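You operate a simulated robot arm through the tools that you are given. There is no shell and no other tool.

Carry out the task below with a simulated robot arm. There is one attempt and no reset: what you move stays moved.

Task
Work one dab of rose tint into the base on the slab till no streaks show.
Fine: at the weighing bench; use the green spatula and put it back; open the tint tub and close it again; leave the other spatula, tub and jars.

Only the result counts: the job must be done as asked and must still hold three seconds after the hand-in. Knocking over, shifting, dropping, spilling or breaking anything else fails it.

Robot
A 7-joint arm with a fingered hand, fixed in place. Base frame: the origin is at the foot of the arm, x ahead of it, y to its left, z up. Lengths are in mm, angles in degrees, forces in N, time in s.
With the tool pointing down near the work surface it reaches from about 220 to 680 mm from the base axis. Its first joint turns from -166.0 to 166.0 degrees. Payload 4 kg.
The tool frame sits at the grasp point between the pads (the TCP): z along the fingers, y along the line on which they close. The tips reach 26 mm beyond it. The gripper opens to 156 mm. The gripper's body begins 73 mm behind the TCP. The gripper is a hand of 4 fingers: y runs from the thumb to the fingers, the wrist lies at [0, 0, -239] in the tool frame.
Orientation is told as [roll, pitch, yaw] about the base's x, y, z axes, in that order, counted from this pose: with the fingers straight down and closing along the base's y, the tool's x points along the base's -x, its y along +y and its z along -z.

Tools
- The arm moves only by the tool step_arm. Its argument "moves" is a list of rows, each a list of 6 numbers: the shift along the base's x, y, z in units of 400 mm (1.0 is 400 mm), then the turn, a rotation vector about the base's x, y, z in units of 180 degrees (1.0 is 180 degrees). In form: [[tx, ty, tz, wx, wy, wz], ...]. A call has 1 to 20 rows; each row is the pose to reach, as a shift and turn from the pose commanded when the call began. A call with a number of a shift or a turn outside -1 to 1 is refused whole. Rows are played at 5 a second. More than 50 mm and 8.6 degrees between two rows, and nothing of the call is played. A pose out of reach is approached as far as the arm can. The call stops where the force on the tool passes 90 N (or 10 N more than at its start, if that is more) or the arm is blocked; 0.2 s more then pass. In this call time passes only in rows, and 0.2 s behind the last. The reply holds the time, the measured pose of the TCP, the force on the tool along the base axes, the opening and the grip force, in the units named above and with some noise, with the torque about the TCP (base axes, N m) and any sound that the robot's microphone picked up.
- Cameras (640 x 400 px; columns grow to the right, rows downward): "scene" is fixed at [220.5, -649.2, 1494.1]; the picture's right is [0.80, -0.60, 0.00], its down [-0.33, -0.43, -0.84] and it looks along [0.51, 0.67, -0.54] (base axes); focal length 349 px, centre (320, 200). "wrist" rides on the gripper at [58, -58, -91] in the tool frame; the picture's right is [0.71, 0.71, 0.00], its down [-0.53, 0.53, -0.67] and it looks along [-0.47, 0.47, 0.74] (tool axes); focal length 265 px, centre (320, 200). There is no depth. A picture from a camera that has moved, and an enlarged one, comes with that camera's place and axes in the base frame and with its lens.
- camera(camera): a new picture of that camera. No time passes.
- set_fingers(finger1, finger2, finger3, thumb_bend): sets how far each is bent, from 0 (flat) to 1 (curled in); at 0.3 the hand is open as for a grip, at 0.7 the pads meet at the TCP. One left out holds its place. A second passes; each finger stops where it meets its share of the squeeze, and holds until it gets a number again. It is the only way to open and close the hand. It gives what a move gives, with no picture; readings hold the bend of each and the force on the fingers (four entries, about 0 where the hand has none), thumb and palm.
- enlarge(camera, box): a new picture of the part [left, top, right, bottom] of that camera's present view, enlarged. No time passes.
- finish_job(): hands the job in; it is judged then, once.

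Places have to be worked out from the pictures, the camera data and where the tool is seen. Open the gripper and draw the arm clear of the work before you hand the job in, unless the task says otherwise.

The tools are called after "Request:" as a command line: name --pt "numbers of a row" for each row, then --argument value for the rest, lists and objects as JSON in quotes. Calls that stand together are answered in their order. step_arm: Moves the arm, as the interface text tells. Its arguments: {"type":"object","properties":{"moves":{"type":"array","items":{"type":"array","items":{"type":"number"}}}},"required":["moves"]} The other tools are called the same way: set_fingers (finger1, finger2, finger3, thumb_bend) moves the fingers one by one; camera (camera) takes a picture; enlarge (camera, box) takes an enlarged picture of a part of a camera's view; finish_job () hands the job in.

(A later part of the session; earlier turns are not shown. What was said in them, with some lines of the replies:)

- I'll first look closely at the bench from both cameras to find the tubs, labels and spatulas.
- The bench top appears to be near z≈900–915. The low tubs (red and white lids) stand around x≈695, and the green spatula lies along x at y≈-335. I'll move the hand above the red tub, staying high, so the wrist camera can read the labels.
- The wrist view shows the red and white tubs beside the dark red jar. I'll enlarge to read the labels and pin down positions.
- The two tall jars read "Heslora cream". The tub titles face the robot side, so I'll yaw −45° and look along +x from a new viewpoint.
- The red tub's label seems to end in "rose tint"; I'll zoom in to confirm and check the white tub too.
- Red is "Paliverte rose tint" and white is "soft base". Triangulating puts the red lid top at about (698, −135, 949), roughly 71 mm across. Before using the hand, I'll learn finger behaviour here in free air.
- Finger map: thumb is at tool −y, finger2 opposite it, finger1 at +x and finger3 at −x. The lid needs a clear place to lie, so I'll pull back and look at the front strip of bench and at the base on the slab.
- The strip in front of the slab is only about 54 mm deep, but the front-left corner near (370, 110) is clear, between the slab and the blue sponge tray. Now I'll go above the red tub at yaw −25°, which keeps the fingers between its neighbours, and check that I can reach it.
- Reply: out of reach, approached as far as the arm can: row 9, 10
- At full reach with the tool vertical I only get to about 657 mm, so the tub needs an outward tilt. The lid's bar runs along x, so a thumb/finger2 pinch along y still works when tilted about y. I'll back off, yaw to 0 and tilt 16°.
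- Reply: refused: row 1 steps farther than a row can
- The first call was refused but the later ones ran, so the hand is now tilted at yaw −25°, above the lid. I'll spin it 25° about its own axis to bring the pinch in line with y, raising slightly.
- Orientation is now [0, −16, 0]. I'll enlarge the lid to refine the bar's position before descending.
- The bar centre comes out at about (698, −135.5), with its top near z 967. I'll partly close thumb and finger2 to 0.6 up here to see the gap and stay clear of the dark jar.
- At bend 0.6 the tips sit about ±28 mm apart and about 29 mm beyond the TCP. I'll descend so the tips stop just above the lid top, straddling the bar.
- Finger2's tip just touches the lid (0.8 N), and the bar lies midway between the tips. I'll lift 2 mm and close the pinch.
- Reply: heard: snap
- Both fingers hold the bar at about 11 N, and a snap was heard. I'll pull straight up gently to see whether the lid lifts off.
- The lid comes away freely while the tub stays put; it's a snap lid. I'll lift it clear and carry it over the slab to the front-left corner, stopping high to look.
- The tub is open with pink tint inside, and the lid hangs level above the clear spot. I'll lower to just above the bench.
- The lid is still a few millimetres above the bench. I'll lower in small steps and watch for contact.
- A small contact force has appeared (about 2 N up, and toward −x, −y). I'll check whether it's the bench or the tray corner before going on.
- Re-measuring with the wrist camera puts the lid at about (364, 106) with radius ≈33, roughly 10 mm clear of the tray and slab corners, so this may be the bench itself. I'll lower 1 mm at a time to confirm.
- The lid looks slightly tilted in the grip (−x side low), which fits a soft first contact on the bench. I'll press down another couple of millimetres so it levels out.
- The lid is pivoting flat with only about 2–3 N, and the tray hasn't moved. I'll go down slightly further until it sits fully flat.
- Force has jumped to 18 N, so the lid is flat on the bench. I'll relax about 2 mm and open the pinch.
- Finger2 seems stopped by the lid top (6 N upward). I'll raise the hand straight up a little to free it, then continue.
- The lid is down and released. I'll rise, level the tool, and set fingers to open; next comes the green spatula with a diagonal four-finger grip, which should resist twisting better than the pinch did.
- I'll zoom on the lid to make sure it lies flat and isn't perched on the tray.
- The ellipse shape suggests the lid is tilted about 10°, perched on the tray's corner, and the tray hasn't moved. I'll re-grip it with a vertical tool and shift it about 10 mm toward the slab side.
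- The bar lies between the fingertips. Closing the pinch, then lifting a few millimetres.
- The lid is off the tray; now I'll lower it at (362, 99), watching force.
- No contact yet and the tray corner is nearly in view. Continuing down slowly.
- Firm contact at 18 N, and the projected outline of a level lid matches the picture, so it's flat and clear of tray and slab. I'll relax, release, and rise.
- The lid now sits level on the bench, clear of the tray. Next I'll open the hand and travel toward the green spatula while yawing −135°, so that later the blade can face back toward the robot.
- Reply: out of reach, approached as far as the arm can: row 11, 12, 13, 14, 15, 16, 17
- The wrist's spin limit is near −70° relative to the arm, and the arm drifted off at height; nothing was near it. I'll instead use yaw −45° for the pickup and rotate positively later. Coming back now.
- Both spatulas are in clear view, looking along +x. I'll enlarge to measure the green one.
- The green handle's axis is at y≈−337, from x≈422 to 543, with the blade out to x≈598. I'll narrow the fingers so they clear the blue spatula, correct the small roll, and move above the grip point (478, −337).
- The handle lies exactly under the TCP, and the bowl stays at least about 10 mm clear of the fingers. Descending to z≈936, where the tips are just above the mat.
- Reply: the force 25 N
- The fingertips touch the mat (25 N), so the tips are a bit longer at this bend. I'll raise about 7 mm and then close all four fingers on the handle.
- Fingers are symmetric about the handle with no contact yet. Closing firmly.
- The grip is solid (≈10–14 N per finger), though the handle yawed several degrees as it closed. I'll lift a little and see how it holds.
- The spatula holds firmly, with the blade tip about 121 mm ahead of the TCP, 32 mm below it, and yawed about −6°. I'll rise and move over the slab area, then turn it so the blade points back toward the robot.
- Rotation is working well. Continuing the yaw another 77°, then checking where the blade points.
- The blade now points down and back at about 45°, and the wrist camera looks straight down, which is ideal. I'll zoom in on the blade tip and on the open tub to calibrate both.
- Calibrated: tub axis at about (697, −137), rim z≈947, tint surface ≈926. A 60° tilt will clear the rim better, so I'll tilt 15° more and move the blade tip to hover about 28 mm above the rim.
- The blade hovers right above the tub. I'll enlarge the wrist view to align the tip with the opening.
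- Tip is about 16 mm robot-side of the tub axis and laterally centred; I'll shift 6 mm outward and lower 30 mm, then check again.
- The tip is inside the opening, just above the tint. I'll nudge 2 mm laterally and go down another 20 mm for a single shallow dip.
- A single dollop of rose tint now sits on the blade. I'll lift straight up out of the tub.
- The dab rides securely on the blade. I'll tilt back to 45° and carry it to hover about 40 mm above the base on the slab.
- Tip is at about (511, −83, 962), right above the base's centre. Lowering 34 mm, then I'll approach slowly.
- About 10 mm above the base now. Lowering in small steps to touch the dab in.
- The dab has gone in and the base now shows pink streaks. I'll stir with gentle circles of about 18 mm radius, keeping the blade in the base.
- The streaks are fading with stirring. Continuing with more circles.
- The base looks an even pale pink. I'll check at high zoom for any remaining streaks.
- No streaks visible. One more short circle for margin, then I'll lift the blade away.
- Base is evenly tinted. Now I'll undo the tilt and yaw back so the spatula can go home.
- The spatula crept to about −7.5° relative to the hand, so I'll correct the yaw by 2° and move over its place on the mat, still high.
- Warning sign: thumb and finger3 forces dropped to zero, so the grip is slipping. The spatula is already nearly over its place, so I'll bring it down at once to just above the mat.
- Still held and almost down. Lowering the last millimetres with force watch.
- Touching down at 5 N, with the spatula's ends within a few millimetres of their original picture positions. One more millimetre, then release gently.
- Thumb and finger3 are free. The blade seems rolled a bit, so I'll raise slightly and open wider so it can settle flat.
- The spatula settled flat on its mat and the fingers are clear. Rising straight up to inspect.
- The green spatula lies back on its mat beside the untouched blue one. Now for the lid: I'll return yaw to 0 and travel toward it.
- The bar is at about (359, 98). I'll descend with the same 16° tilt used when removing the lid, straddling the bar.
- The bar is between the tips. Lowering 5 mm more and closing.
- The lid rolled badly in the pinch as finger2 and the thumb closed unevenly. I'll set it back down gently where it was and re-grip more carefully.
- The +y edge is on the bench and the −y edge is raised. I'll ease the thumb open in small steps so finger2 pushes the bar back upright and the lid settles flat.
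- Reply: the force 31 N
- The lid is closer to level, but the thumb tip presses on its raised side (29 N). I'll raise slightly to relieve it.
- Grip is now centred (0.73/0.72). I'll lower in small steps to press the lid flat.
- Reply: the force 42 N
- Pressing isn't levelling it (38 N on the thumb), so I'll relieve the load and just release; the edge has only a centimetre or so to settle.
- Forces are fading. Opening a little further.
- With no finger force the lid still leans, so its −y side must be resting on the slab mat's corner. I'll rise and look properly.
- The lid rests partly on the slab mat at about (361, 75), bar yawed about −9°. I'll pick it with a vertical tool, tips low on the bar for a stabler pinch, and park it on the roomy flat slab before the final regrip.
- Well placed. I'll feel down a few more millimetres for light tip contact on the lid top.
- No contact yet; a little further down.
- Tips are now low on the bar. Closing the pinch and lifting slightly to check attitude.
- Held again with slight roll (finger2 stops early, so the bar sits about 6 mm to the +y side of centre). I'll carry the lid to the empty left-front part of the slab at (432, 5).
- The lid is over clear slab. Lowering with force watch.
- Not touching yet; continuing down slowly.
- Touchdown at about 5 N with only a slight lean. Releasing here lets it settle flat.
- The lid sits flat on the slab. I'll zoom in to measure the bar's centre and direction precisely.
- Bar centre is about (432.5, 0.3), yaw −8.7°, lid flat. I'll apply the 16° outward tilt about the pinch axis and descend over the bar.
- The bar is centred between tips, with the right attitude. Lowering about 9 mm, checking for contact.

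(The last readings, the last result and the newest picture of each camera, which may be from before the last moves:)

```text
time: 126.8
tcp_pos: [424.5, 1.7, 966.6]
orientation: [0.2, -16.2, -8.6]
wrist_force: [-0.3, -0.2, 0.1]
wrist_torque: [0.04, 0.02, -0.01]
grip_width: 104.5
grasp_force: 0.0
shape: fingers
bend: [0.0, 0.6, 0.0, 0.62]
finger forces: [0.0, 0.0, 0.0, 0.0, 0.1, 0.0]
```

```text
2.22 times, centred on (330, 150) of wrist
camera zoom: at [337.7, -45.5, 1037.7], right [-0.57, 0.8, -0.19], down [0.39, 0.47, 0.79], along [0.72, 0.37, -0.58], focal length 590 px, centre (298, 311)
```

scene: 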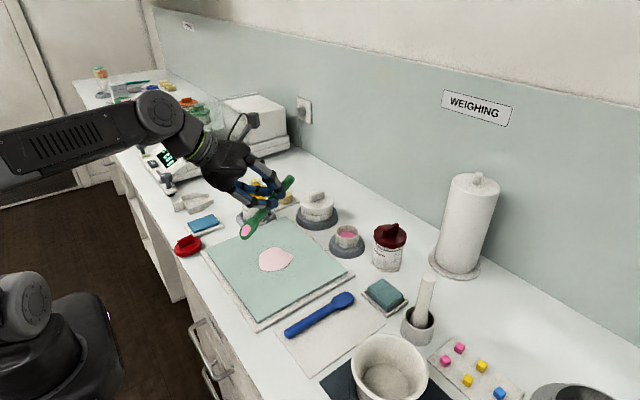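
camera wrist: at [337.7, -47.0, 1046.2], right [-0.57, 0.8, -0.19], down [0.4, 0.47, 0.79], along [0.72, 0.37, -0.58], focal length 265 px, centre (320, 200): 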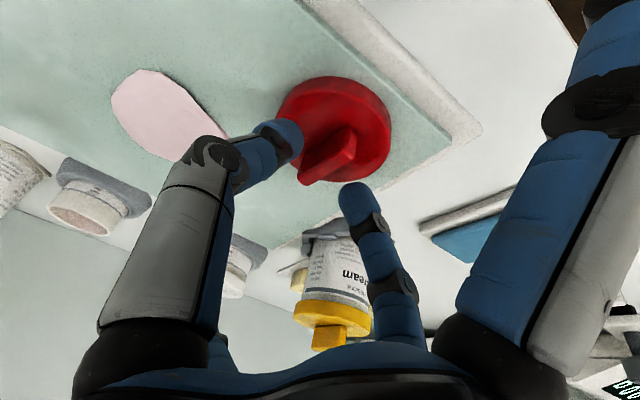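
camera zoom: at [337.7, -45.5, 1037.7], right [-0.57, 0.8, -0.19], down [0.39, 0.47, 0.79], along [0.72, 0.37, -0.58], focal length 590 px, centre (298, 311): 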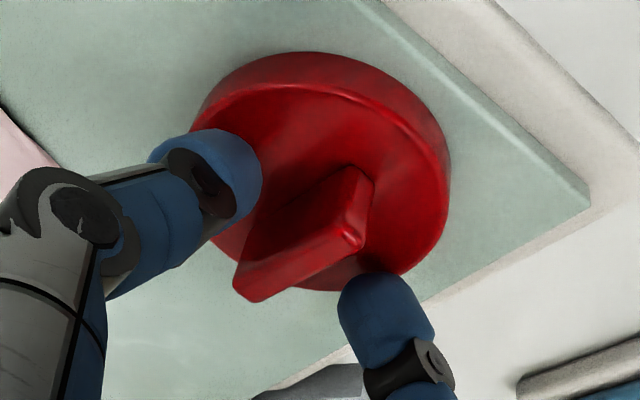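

No contact. Two more millimetres, then close.

Request:
step_arm --pt "0 0 -0.006 0 0 0"

Request:
set_fingers --finger2 0.8 --thumb_bend 0.8

Request:
enlarge --camera "scene" --box '[190, 195, 310, 295]'

```text
time: 127.2
tcp_pos: [426.8, 1.3, 964.2]
orientation: [0.1, -16.1, -8.5]
wrist_force: [-0.6, -0.3, 1.1]
wrist_torque: [0.01, 0.03, 0.02]
grip_width: 104.5
grasp_force: 1.1
shape: fingers
bend: [0.0, 0.6, 0.0, 0.62]
finger forces: [0.0, 1.2, 0.1, 0.1, 0.0, 0.0]
```

```text
time: 128.2
tcp_pos: [426.3, 0.2, 963.3]
orientation: [0.1, -16.0, -8.6]
wrist_force: [-0.5, -0.9, 1.7]
wrist_torque: [0.02, 0.01, -0.03]
grip_width: 101.9
grasp_force: 12.0
shape: fingers
bend: [0.0, 0.65, 0.0, 0.73]
finger forces: [0.1, 11.6, 0.1, 0.0, 12.2, 0.0]
```

```text
4.00 times, centred on (250, 245) of scene
camera zoom: at [220.5, -649.2, 1494.1], right [0.8, -0.6, 0.0], down [-0.33, -0.43, -0.84], along [0.51, 0.67, -0.54], focal length 1395 px, centre (600, 20)
```

zoom: 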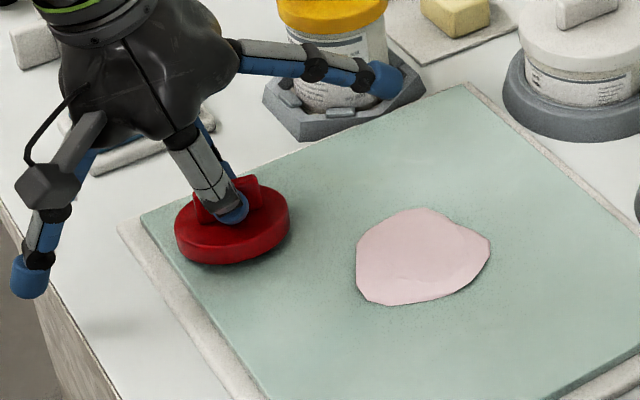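

Finger2 stalls again at 0.65, probably on the lid top rather than the bar's side. I'll open, raise 4 mm, and close finger2 alone first to see what it meets.

Request:
set_fingers --finger2 0.62 --thumb_bend 0.62

Request:
step_arm --pt "0 0 0.011 0 0 0"

Request:
set_fingers --finger2 0.7

Request:
enlarge --camera "wrist" --box '[240, 60, 420, 240]'

Request:
enlarge --camera "scene" --box '[220, 220, 280, 280]'

```text
time: 129.2
tcp_pos: [425.7, 1.2, 963.4]
orientation: [0.1, -15.9, -8.7]
wrist_force: [-0.4, 0.5, -0.1]
wrist_torque: [0.02, -0.01, 0.0]
grip_width: 104.9
grasp_force: 0.1
shape: fingers
bend: [0.0, 0.62, 0.0, 0.62]
finger forces: [0.0, 0.1, 0.0, 0.0, 0.0, 0.0]
```

```text
time: 129.6
tcp_pos: [425.8, 2.0, 968.1]
orientation: [0.1, -16.0, -8.7]
wrist_force: [-1.0, -0.9, 0.0]
wrist_torque: [0.0, -0.01, 0.02]
grip_width: 104.6
grasp_force: 0.1
shape: fingers
bend: [0.0, 0.62, 0.0, 0.62]
finger forces: [0.1, 0.1, 0.0, 0.1, 0.0, 0.1]
```

```text
time: 130.6
tcp_pos: [425.0, 2.1, 968.2]
orientation: [0.0, -16.1, -8.6]
wrist_force: [-0.3, 0.0, -0.2]
wrist_torque: [-0.02, 0.0, 0.01]
grip_width: 104.5
grasp_force: 0.0
shape: fingers
bend: [0.0, 0.7, 0.0, 0.62]
finger forces: [0.0, 0.0, 0.0, 0.0, 0.1, 0.1]
```

```text
2.22 times, centred on (330, 150) of wrist
camera zoom: at [337.1, -45.0, 1039.8], right [-0.57, 0.8, -0.19], down [0.4, 0.47, 0.79], along [0.72, 0.37, -0.58], focal length 590 px, centre (298, 311)
```

zoom: 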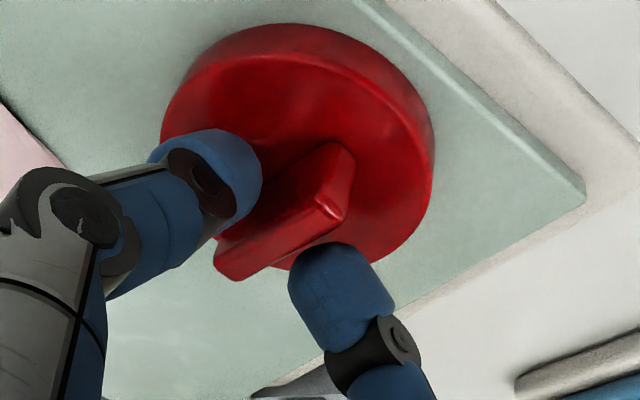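

```text
6.67 times, centred on (250, 250) of scene
camera zoom: at [220.5, -649.2, 1494.1], right [0.8, -0.6, 0.0], down [-0.33, -0.43, -0.84], along [0.51, 0.67, -0.54], focal length 2326 px, centre (787, -133)
```

zoom: 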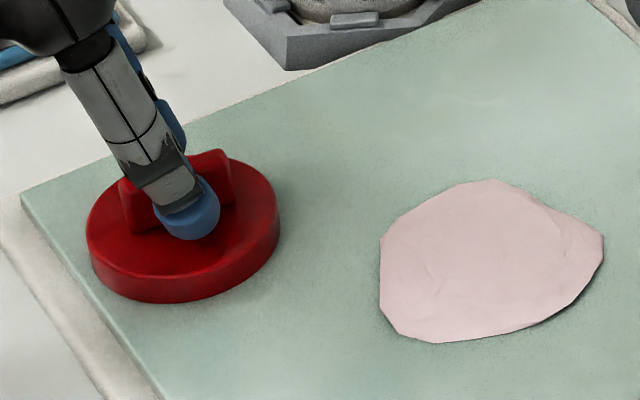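

Finger2 now reaches 0.70 freely against the bar's side. I'll bring the thumb up to it, then squeeze both.

Request:
set_fingers --thumb_bend 0.71

Request:
set_fingers --finger2 0.8 --thumb_bend 0.8

Request:
enlarge --camera "wrist" --box '[240, 60, 420, 240]'

Request:
enlarge --camera "scene" --box '[220, 220, 280, 280]'

```text
time: 131.6
tcp_pos: [425.3, 2.1, 968.7]
orientation: [0.2, -16.1, -8.6]
wrist_force: [1.0, 0.2, 1.1]
wrist_torque: [0.02, -0.02, -0.02]
grip_width: 102.5
grasp_force: 3.0
shape: fingers
bend: [0.0, 0.69, 0.0, 0.68]
finger forces: [0.1, 2.9, 0.0, 0.0, 3.0, 0.1]
```

```text
time: 132.6
tcp_pos: [424.6, 1.2, 969.1]
orientation: [0.0, -16.0, -8.6]
wrist_force: [-1.0, 0.2, -0.7]
wrist_torque: [0.03, 0.0, 0.01]
grip_width: 101.7
grasp_force: 12.2
shape: fingers
bend: [0.0, 0.74, 0.0, 0.72]
finger forces: [0.0, 12.3, 0.0, 0.1, 12.2, 0.0]
```

```text
2.22 times, centred on (330, 150) of wrist
camera zoom: at [337.1, -45.0, 1039.9], right [-0.57, 0.8, -0.19], down [0.4, 0.47, 0.79], along [0.72, 0.37, -0.58], focal length 590 px, centre (298, 311)
```

zoom: 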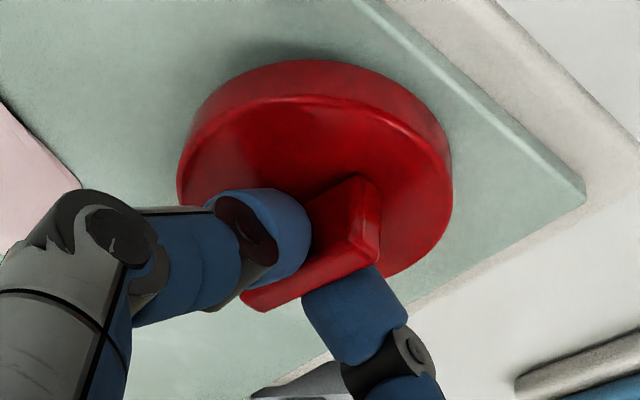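

```text
6.67 times, centred on (250, 250) of scene
camera zoom: at [220.5, -649.2, 1494.1], right [0.8, -0.6, 0.0], down [-0.33, -0.43, -0.84], along [0.51, 0.67, -0.54], focal length 2326 px, centre (787, -133)
```

zoom: 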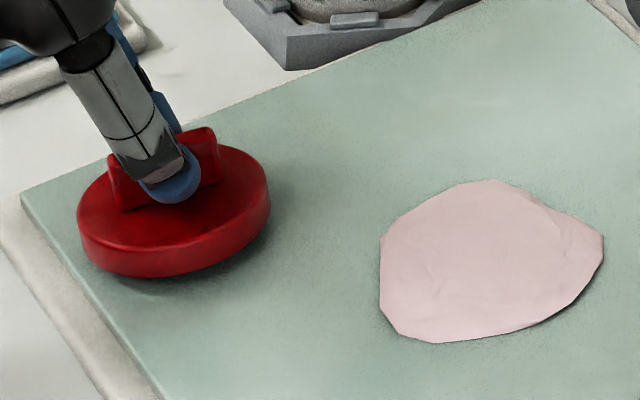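

Symmetric grip now (0.74/0.72, 12 N each). Lifting 30 mm to check the lid's attitude.

Request:
step_arm --pt "0 0 0.02 0 0 0" --pt "0 0 0.05 0 0 0" --pt "0 0 0.08 0 0 0"

Request:
enlarge --camera "wrist" --box '[240, 60, 420, 240]'

Request:
enlarge --camera "scene" --box '[220, 210, 280, 270]'

```text
time: 133.4
tcp_pos: [424.5, 1.2, 1001.1]
orientation: [0.1, -16.1, -8.6]
wrist_force: [0.1, -0.6, 0.4]
wrist_torque: [-0.02, 0.0, 0.04]
grip_width: 101.6
grasp_force: 12.0
shape: fingers
bend: [0.0, 0.74, 0.0, 0.72]
finger forces: [0.0, 12.2, 0.1, 0.0, 12.3, 0.1]
```

```text
2.22 times, centred on (330, 150) of wrist
camera zoom: at [336.5, -45.5, 1072.9], right [-0.57, 0.8, -0.19], down [0.4, 0.47, 0.79], along [0.72, 0.37, -0.58], focal length 590 px, centre (298, 311)
```

zoom: 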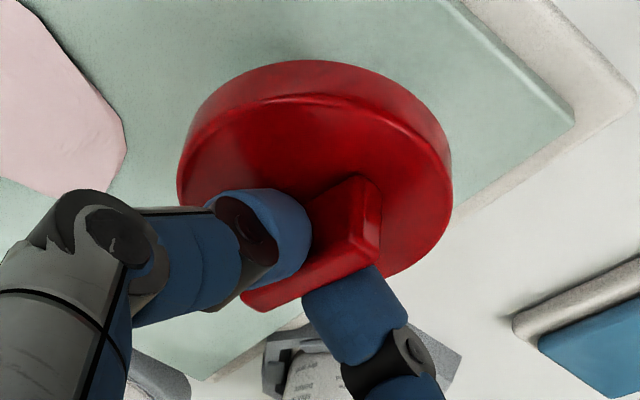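

```text
6.67 times, centred on (250, 240) of scene
camera zoom: at [220.5, -649.2, 1494.1], right [0.8, -0.6, 0.0], down [-0.33, -0.43, -0.84], along [0.51, 0.67, -0.54], focal length 2326 px, centre (787, -67)
```

zoom: 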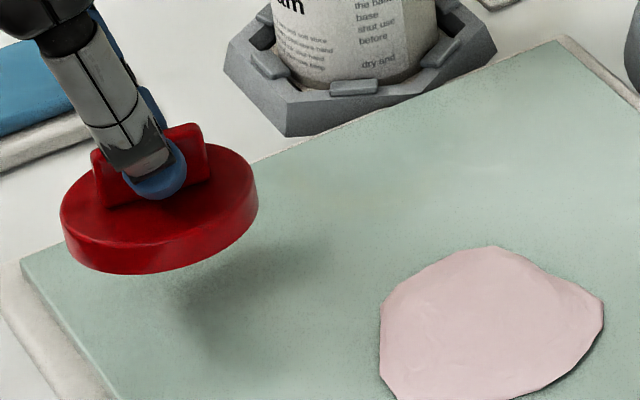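

The lid hangs nearly level. I'll carry it over the slab to hover above the open tub.

Request:
step_arm --pt "0 0 0.05 0 0 0" --pt "0.04 -0.02 0.1 0 0 0" --pt "0.1 -0.05 0.12 0 0 0" --pt "0.18 -0.09 0.12 0 0 0" --pt "0.26 -0.13 0.12 0 0 0" --pt "0.34 -0.17 0.12 0 0 0" --pt "0.42 -0.21 0.12 0 0 0" --pt "0.5 -0.25 0.12 0 0 0" --pt "0.57 -0.285 0.12 0 0 0" --pt "0.63 -0.315 0.12 0 0 0" --pt "0.665 -0.332 0.12 0 0 0"

Request:
camera --camera "wrist"

Request:
enlarge --camera "scene" --box '[310, 180, 390, 260]'

```text
time: 135.8
tcp_pos: [691.9, -132.0, 1047.4]
orientation: [0.2, -16.0, -8.5]
wrist_force: [-0.2, -0.1, -0.2]
wrist_torque: [0.03, 0.0, 0.0]
grip_width: 101.4
grasp_force: 12.6
shape: fingers
bend: [0.0, 0.74, 0.0, 0.73]
finger forces: [0.1, 12.3, 0.0, 0.0, 12.4, 0.0]
```

```text
taken
camera wrist: at [602.9, -178.9, 1119.3], right [-0.57, 0.8, -0.19], down [0.4, 0.47, 0.79], along [0.72, 0.37, -0.58], focal length 265 px, centre (320, 200)
```

wrist: 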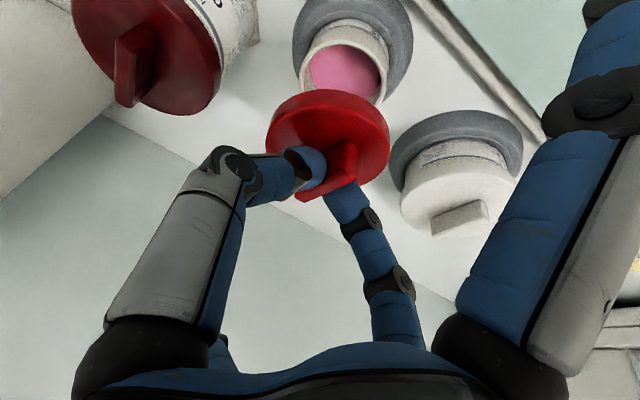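

```text
5.00 times, centred on (350, 220) of scene
camera zoom: at [220.5, -649.2, 1494.1], right [0.8, -0.6, 0.0], down [-0.33, -0.43, -0.84], along [0.51, 0.67, -0.54], focal length 1744 px, centre (170, 100)
```

zoom: 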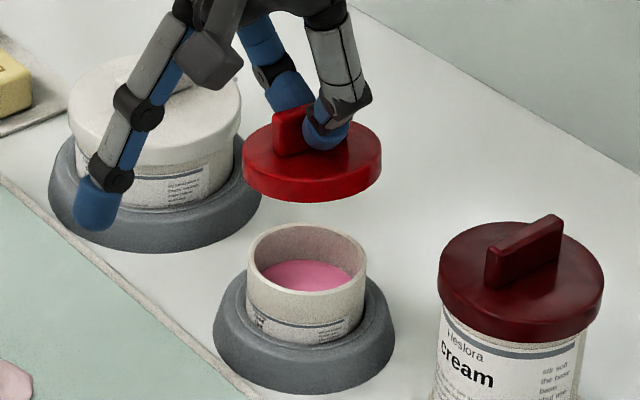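

Sideways alignment in the scene view is good. I'll zoom the wrist view to check alignment in the other direction.

Request:
enlarge --camera "wrist" --box '[250, 0, 430, 200]'

```text
2.00 times, centred on (340, 100) of wrist
camera zoom: at [602.9, -178.9, 1119.3], right [-0.57, 0.8, -0.19], down [0.4, 0.47, 0.79], along [0.72, 0.37, -0.58], focal length 531 px, centre (280, 400)
```

zoom: 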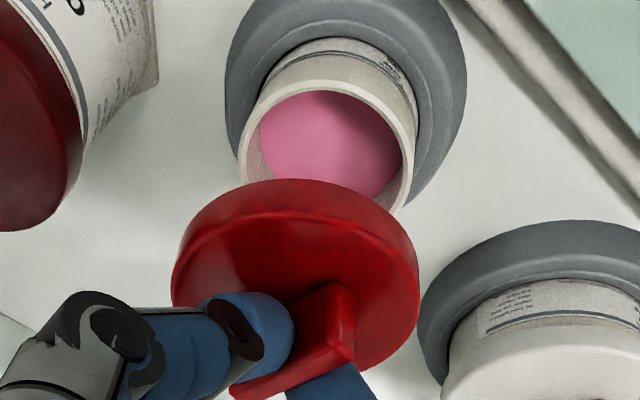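

Working through both views, the lid is laterally centred within about 3 mm and sits slightly higher in the grip than assumed. I'll nudge (−1.5, −2.5) mm and lower 42 mm, then check.

Request:
step_arm --pt "-0.004 -0.006 -0.03 0 0 0" --pt "-0.004 -0.006 -0.06 0 0 0" --pt "-0.004 -0.006 -0.09 0 0 0" --pt "-0.004 -0.006 -0.105 0 0 0"

Request:
enlarge --camera "scene" --box '[310, 180, 390, 260]'

Request:
enlarge --camera "wrist" --box '[250, 0, 430, 200]'

```text
time: 136.8
tcp_pos: [689.6, -134.7, 1006.6]
orientation: [0.1, -16.1, -8.6]
wrist_force: [1.1, 0.0, 0.2]
wrist_torque: [-0.02, 0.0, -0.02]
grip_width: 101.4
grasp_force: 12.4
shape: fingers
bend: [0.0, 0.74, 0.0, 0.73]
finger forces: [0.1, 12.4, 0.0, 0.1, 12.3, 0.1]
```

```text
5.00 times, centred on (350, 220) of scene
camera zoom: at [220.5, -649.2, 1494.1], right [0.8, -0.6, 0.0], down [-0.33, -0.43, -0.84], along [0.51, 0.67, -0.54], focal length 1744 px, centre (170, 100)
```

zoom: 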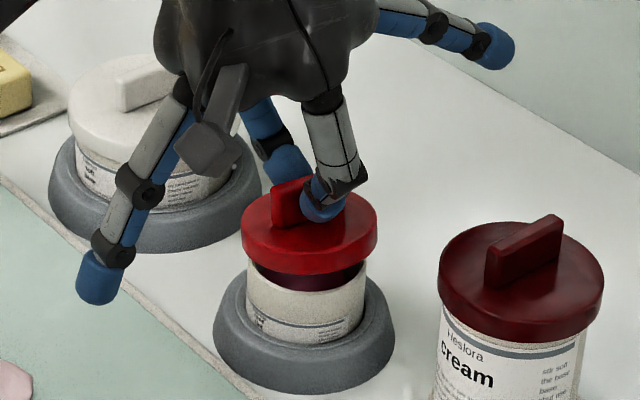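

```text
2.00 times, centred on (340, 100) of wrist
camera zoom: at [601.9, -180.7, 1077.6], right [-0.57, 0.8, -0.2], down [0.39, 0.47, 0.79], along [0.72, 0.37, -0.58], focal length 531 px, centre (280, 400)
```

zoom: 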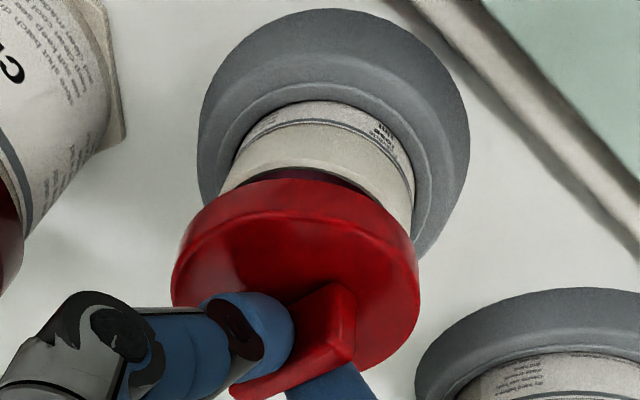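

Lid and tub are concentric within about 2 mm. Lowering another 16 mm, then I'll press gently until it snaps.

Request:
step_arm --pt "0.002 -0.003 -0.015 0 0 0" --pt "0.002 -0.003 -0.03 0 0 0" --pt "0.002 -0.003 -0.04 0 0 0"

Request:
enlarge --camera "scene" --box '[310, 180, 390, 260]'

Request:
enlarge --camera "wrist" --box '[250, 0, 430, 200]'

```text
time: 137.6
tcp_pos: [690.2, -135.6, 990.0]
orientation: [0.1, -16.1, -8.6]
wrist_force: [-0.4, 0.8, -0.3]
wrist_torque: [0.0, 0.0, -0.02]
grip_width: 101.7
grasp_force: 12.6
shape: fingers
bend: [0.0, 0.74, 0.0, 0.73]
finger forces: [0.1, 12.7, 0.0, 0.0, 12.5, 0.0]
```

```text
5.00 times, centred on (350, 220) of scene
camera zoom: at [220.5, -649.2, 1494.1], right [0.8, -0.6, 0.0], down [-0.33, -0.43, -0.84], along [0.51, 0.67, -0.54], focal length 1744 px, centre (170, 100)
```

zoom: 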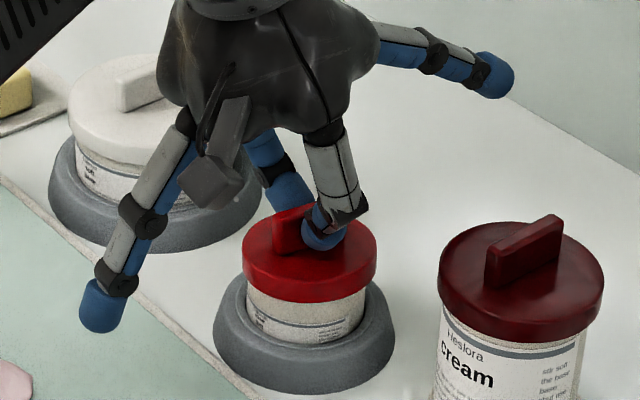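

```text
2.00 times, centred on (340, 100) of wrist
camera zoom: at [602.2, -182.4, 1061.5], right [-0.57, 0.8, -0.19], down [0.4, 0.47, 0.79], along [0.72, 0.37, -0.58], focal length 531 px, centre (280, 400)
```

zoom: 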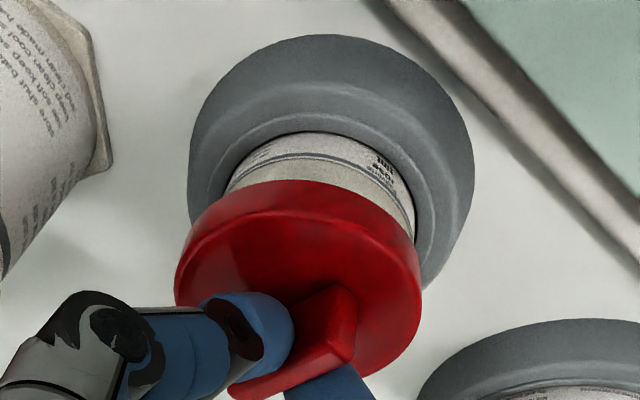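

Excellent alignment; about 7 mm to go. Lowering in small steps with force watch.

Request:
step_arm --pt "0 0 -0.005 0 0 0" --pt "0 0 -0.01 0 0 0" --pt "0 0 -0.014 0 0 0"

Request:
enlarge --camera "scene" --box '[310, 180, 390, 260]'

```text
time: 138.4
tcp_pos: [689.7, -135.9, 986.1]
orientation: [0.1, -16.0, -8.5]
wrist_force: [-0.8, -1.5, 3.7]
wrist_torque: [0.02, -0.06, -0.02]
grip_width: 101.5
grasp_force: 14.0
shape: fingers
bend: [0.0, 0.74, 0.0, 0.73]
finger forces: [0.0, 13.0, 0.0, 0.1, 14.6, 0.0]
heard: snap
```

```text
5.00 times, centred on (350, 220) of scene
camera zoom: at [220.5, -649.2, 1494.1], right [0.8, -0.6, 0.0], down [-0.33, -0.43, -0.84], along [0.51, 0.67, -0.54], focal length 1744 px, centre (170, 100)
```

zoom: 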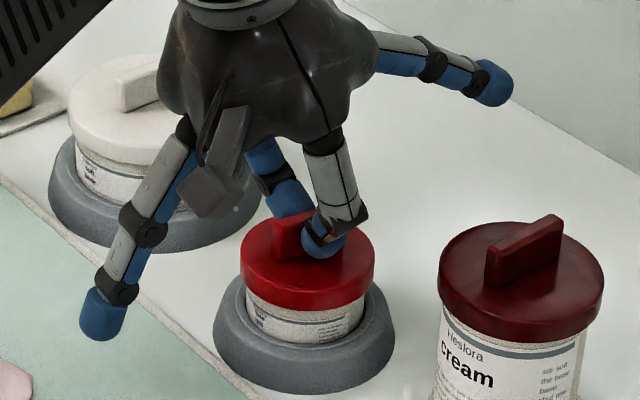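

A snap was heard, so the lid seems latched. I'll press 2 mm more to make sure it's fully seated.

Request:
step_arm --pt "0 0 -0.003 0 0 0" --pt "0 0 -0.006 0 0 0"

Request:
enlarge --camera "scene" --box '[320, 180, 420, 280]'

```text
time: 139.0
tcp_pos: [689.0, -136.0, 982.9]
orientation: [0.1, -16.2, -8.6]
wrist_force: [-2.1, -4.7, 11.3]
wrist_torque: [-0.03, -0.01, 0.0]
grip_width: 101.6
grasp_force: 16.8
shape: fingers
bend: [0.0, 0.75, 0.0, 0.73]
finger forces: [0.1, 14.2, 0.0, 0.0, 19.2, 0.0]
```

```text
4.00 times, centred on (370, 230) of scene
camera zoom: at [220.5, -649.2, 1494.1], right [0.8, -0.6, 0.0], down [-0.33, -0.43, -0.84], along [0.51, 0.67, -0.54], focal length 1395 px, centre (120, 80)
```

zoom: 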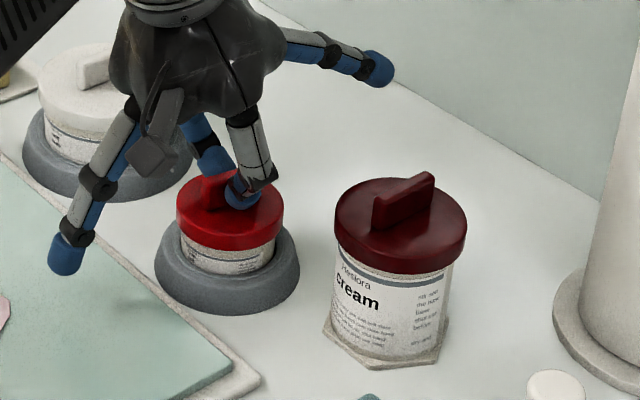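

The lid matches its original picture position exactly. Opening the fingers in place, then rising.

Request:
set_fingers --finger2 0.66 --thumb_bend 0.66

Request:
step_arm --pt "0 0 0.008 0 0 0" --pt "0 0 0.016 0 0 0"

Request:
set_fingers --finger2 0.6 --thumb_bend 0.6

Request:
enlarge --camera "scene" --box '[320, 180, 420, 280]'

```text
time: 140.0
tcp_pos: [689.7, -135.6, 982.2]
orientation: [0.1, -15.9, -8.7]
wrist_force: [0.4, 1.3, 4.6]
wrist_torque: [0.03, 0.02, -0.01]
grip_width: 102.8
grasp_force: 1.5
shape: fingers
bend: [0.0, 0.67, 0.0, 0.67]
finger forces: [0.0, 2.1, 0.0, 0.1, 1.3, 0.0]
```

```text
time: 140.6
tcp_pos: [690.3, -135.4, 988.8]
orientation: [0.2, -16.1, -8.6]
wrist_force: [0.4, -0.4, -0.2]
wrist_torque: [0.02, 0.01, 0.01]
grip_width: 103.3
grasp_force: 0.0
shape: fingers
bend: [0.0, 0.66, 0.0, 0.66]
finger forces: [0.1, 0.1, 0.0, 0.0, 0.0, 0.0]
```

```text
time: 141.6
tcp_pos: [690.1, -135.9, 988.6]
orientation: [0.1, -16.0, -8.6]
wrist_force: [1.1, 0.5, 0.3]
wrist_torque: [-0.03, -0.01, 0.01]
grip_width: 105.7
grasp_force: 0.0
shape: fingers
bend: [0.0, 0.6, 0.0, 0.6]
finger forces: [0.1, 0.0, 0.0, 0.0, 0.1, 0.0]
```

```text
4.00 times, centred on (370, 230) of scene
camera zoom: at [220.5, -649.2, 1494.1], right [0.8, -0.6, 0.0], down [-0.33, -0.43, -0.84], along [0.51, 0.67, -0.54], focal length 1395 px, centre (120, 80)
```

zoom: 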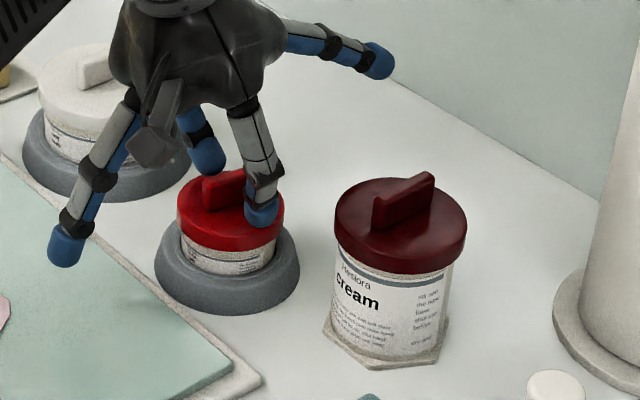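

Released cleanly. Rising straight up and retreating.

Request:
step_arm --pt "0 0 0.05 0 0 0" --pt "0 0 0.1 0 0 0" --pt "-0.02 0 0.17 0 0 0" --pt "-0.06 0 0.25 0 0.03 0" --pt "-0.14 0.02 0.33 0 0.06 0" --pt "-0.24 0.05 0.4 0 0.0889 0" --pt "-0.34 0.08 0.48 0 0.0889 0" --pt "-0.44 0.12 0.55 0 0.0889 0" --pt "-0.54 0.16 0.6 0 0.0889 0" --pt "-0.64 0.2 0.65 0 0.0889 0" --pt "-0.74 0.24 0.68 0 0.0889 0" --pt "-0.84 0.28 0.7 0 0.0889 0"

Request:
camera --camera "scene"

Request:
enlarge --camera "scene" --box '[180, 160, 440, 322]'

Request:
enlarge --camera "scene" --box '[320, 180, 420, 280]'

Request:
enlarge --camera "scene" --box '[260, 270, 420, 370]'

Request:
camera --camera "wrist"

```text
refused: row 6 steps farther than a row can; nothing moved
```

```text
taken
```

scene: 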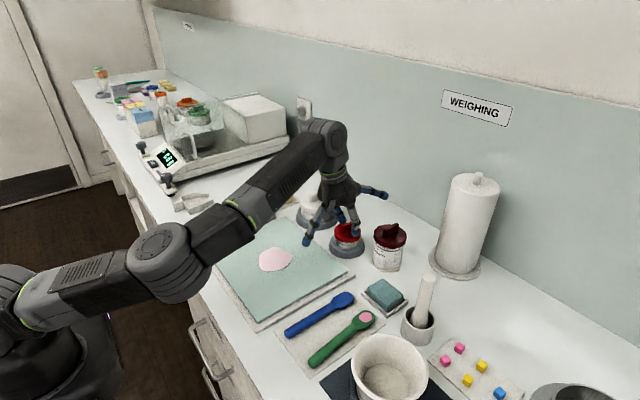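

```text
2.46 times, centred on (310, 241) of scene
camera zoom: at [220.5, -649.2, 1494.1], right [0.8, -0.6, 0.0], down [-0.33, -0.43, -0.84], along [0.51, 0.67, -0.54], focal length 859 px, centre (345, 99)
```

zoom: 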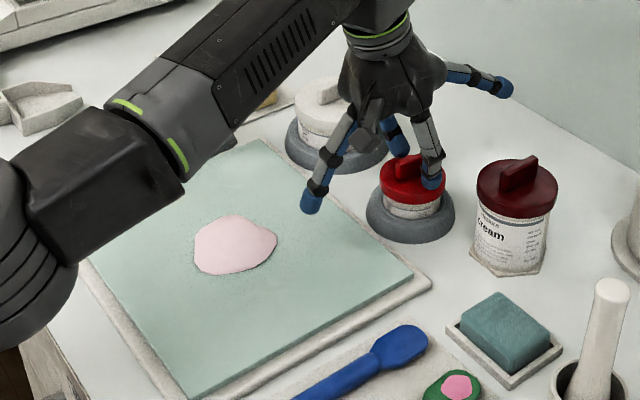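

```text
4.00 times, centred on (370, 230) of scene
camera zoom: at [220.5, -649.2, 1494.1], right [0.8, -0.6, 0.0], down [-0.33, -0.43, -0.84], along [0.51, 0.67, -0.54], focal length 1395 px, centre (120, 80)
```

zoom: 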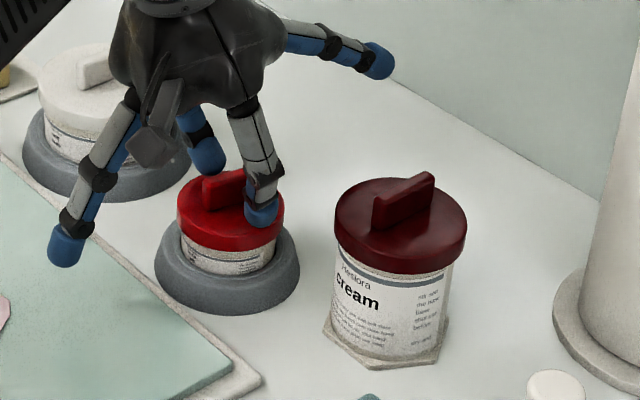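

```text
4.00 times, centred on (340, 320) of scene
camera zoom: at [220.5, -649.2, 1494.1], right [0.8, -0.6, 0.0], down [-0.33, -0.43, -0.84], along [0.51, 0.67, -0.54], focal length 1395 px, centre (240, -280)
```

zoom: 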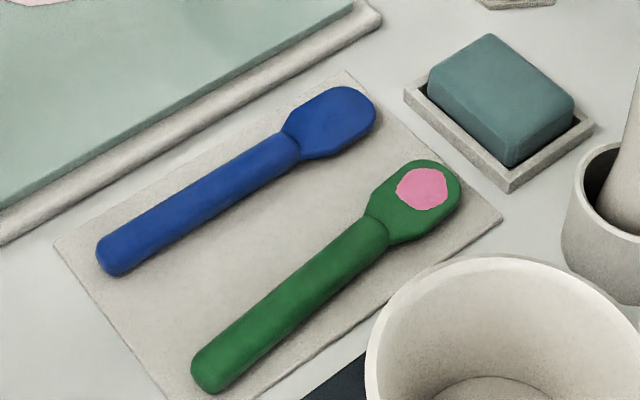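

```text
taken
camera wrist: at [602.1, -182.1, 1060.5], right [-0.57, 0.8, -0.19], down [0.4, 0.47, 0.79], along [0.72, 0.37, -0.58], focal length 265 px, centre (320, 200)
```

wrist: 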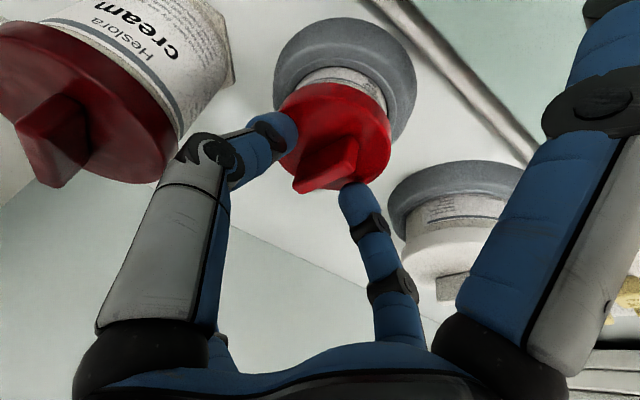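

The retreat call was refused for a too-large step, so nothing moved. Repeating with smaller steps.

Request:
step_arm --pt "0 0 0.05 0 0 0" --pt "0 0 0.1 0 0 0" --pt "0 0 0.16 0 0 0" --pt "-0.03 0 0.23 0 0 0" --pt "-0.08 0.01 0.3 0 0 0" --pt "-0.14 0.03 0.37 0 0 0" --pt "-0.21 0.05 0.43 0.004 0.03 0" --pt "-0.28 0.07 0.48 0.008 0.06 0" --pt "-0.36 0.1 0.52 0.0124 0.088 0" --pt "-0.45 0.13 0.55 0.0124 0.088 0" --pt "-0.54 0.16 0.57 0.0124 0.088 0" --pt "-0.63 0.19 0.59 0.0124 0.088 0" --pt "-0.72 0.22 0.6 0.0124 0.088 0" --pt "-0.81 0.25 0.61 0.0124 0.088 0"

Request:
camera --camera "scene"

Request:
enlarge --camera "scene" --box '[180, 160, 440, 322]'

Request:
enlarge --camera "scene" --box '[320, 180, 420, 280]'

Request:
camera --camera "wrist"

```text
time: 144.6
tcp_pos: [367.4, -35.3, 1233.4]
orientation: [-0.1, 0.1, -8.6]
wrist_force: [0.3, 0.0, -0.1]
wrist_torque: [0.03, 0.02, -0.02]
grip_width: 105.8
grasp_force: 0.1
shape: fingers
bend: [0.0, 0.6, 0.0, 0.6]
finger forces: [0.0, 0.0, 0.1, 0.0, 0.1, 0.1]
```

```text
taken
```

scene: 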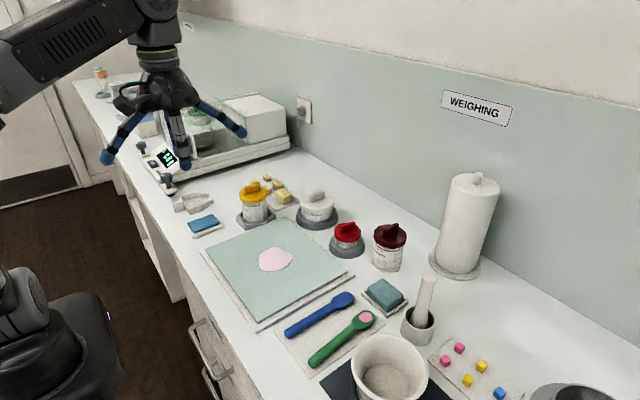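

```text
2.46 times, centred on (310, 241) of scene
camera zoom: at [220.5, -649.2, 1494.1], right [0.8, -0.6, 0.0], down [-0.33, -0.43, -0.84], along [0.51, 0.67, -0.54], focal length 859 px, centre (345, 99)
```

zoom: 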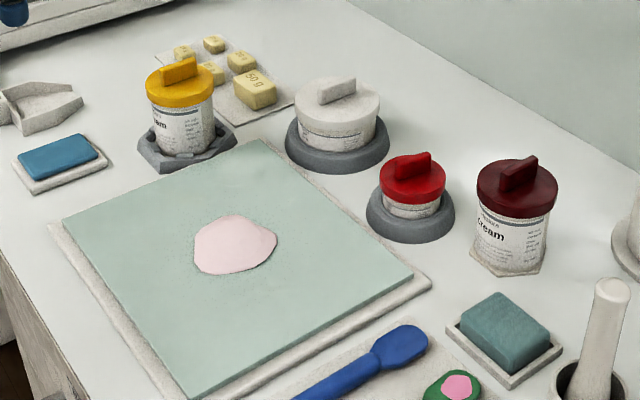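

```text
4.00 times, centred on (370, 230) of scene
camera zoom: at [220.5, -649.2, 1494.1], right [0.8, -0.6, 0.0], down [-0.33, -0.43, -0.84], along [0.51, 0.67, -0.54], focal length 1395 px, centre (120, 80)
```

zoom: 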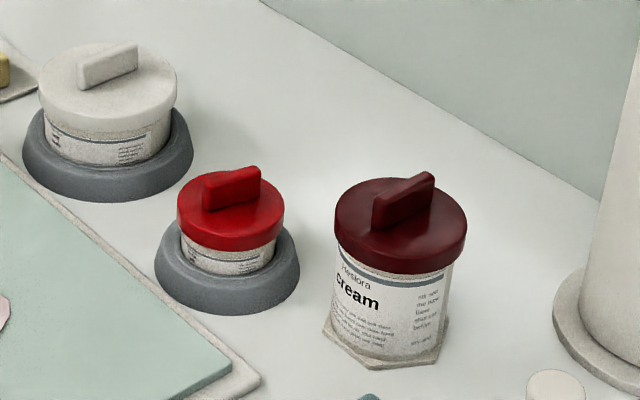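

```text
taken
camera wrist: at [302.1, -84.6, 1325.0], right [-0.59, 0.8, 0.0], down [0.6, 0.44, 0.67], along [0.54, 0.4, -0.74], focal length 265 px, centre (320, 200)
```

wrist: 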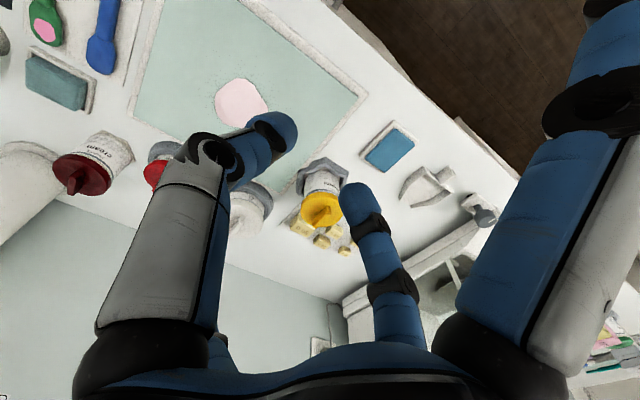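

All items are in their places: the tub is closed and seated as before, the base is evenly pink, and the spatula is back on its mat. I'll open the hand fully and do a last streak check before handing in.

Request:
set_fingers --finger1 0.3 --finger2 0.3 --finger3 0.3 --thumb_bend 0.3

Request:
enlarge --camera "scene" --box '[245, 235, 305, 280]'

Request:
enlarge --camera "scene" --box '[325, 210, 370, 265]'

```text
time: 145.6
tcp_pos: [367.5, -36.1, 1234.0]
orientation: [0.0, -0.2, -8.6]
wrist_force: [-0.1, 0.2, -0.4]
wrist_torque: [0.01, 0.01, 0.0]
grip_width: 106.7
grasp_force: 0.1
shape: fingers
bend: [0.3, 0.3, 0.3, 0.3]
finger forces: [0.1, 0.1, 0.0, 0.0, 0.1, 0.0]
```

```text
8.89 times, centred on (275, 258) of scene
camera zoom: at [220.5, -649.2, 1494.1], right [0.8, -0.6, 0.0], down [-0.33, -0.43, -0.84], along [0.51, 0.67, -0.54], focal length 3101 px, centre (720, -311)
```

zoom: 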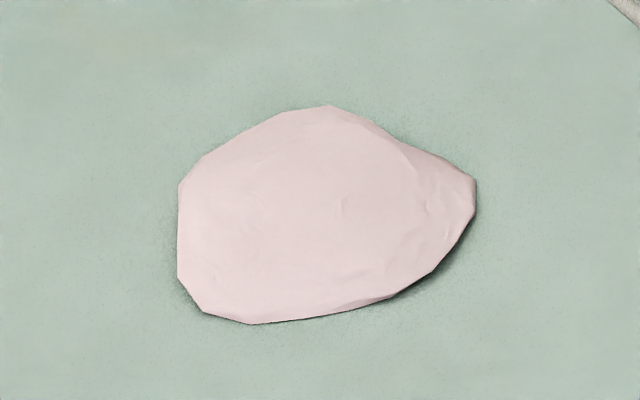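

```text
7.27 times, centred on (348, 238) of scene
camera zoom: at [220.5, -649.2, 1494.1], right [0.8, -0.6, 0.0], down [-0.33, -0.43, -0.84], along [0.51, 0.67, -0.54], focal length 2537 px, centre (120, -73)
```

zoom: 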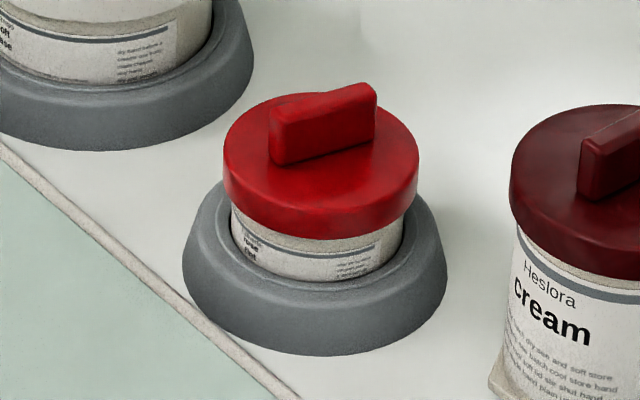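

The base is uniformly tinted, the tub's lid is seated level, the hand is open and the arm is clear. Handing the job in.

Request:
finish_job

```text
The job is handed in.
```

I worked one dab of rose tint into the base on the slab. It is now an even pale pink, with no streaks in the close-up pictures. I've handed the job in and don't have the verdict.

- **Tint tub:** I took one dab from the red-lidded "rose tint" tub. The lid snapped shut and sits level, in the same place as at the start.
- **Green spatula:** It is back on its mat, with the blade where it was and the handle end about 12 mm off its original spot. I didn't wipe it, so a smear of tint is still on the blade.
- **Lid while off:** The first spot was too tight and the lid ended up leaning on the blue sponge's tray, then on the slab's mat. I re-gripped it twice, so it also sat on an empty part of the slab for a while. The lid rolled in the grip along the way but wasn't dropped, and the tray and slab didn't move.
- **Grip slip:** The spatula slipped a little in the hand as I brought it back to the mat. I lowered it straight away and it settled flat.
- **Everything else:** The blue spatula, the white "soft base" tub, both cream jars and the other items look unmoved in the final pictures.
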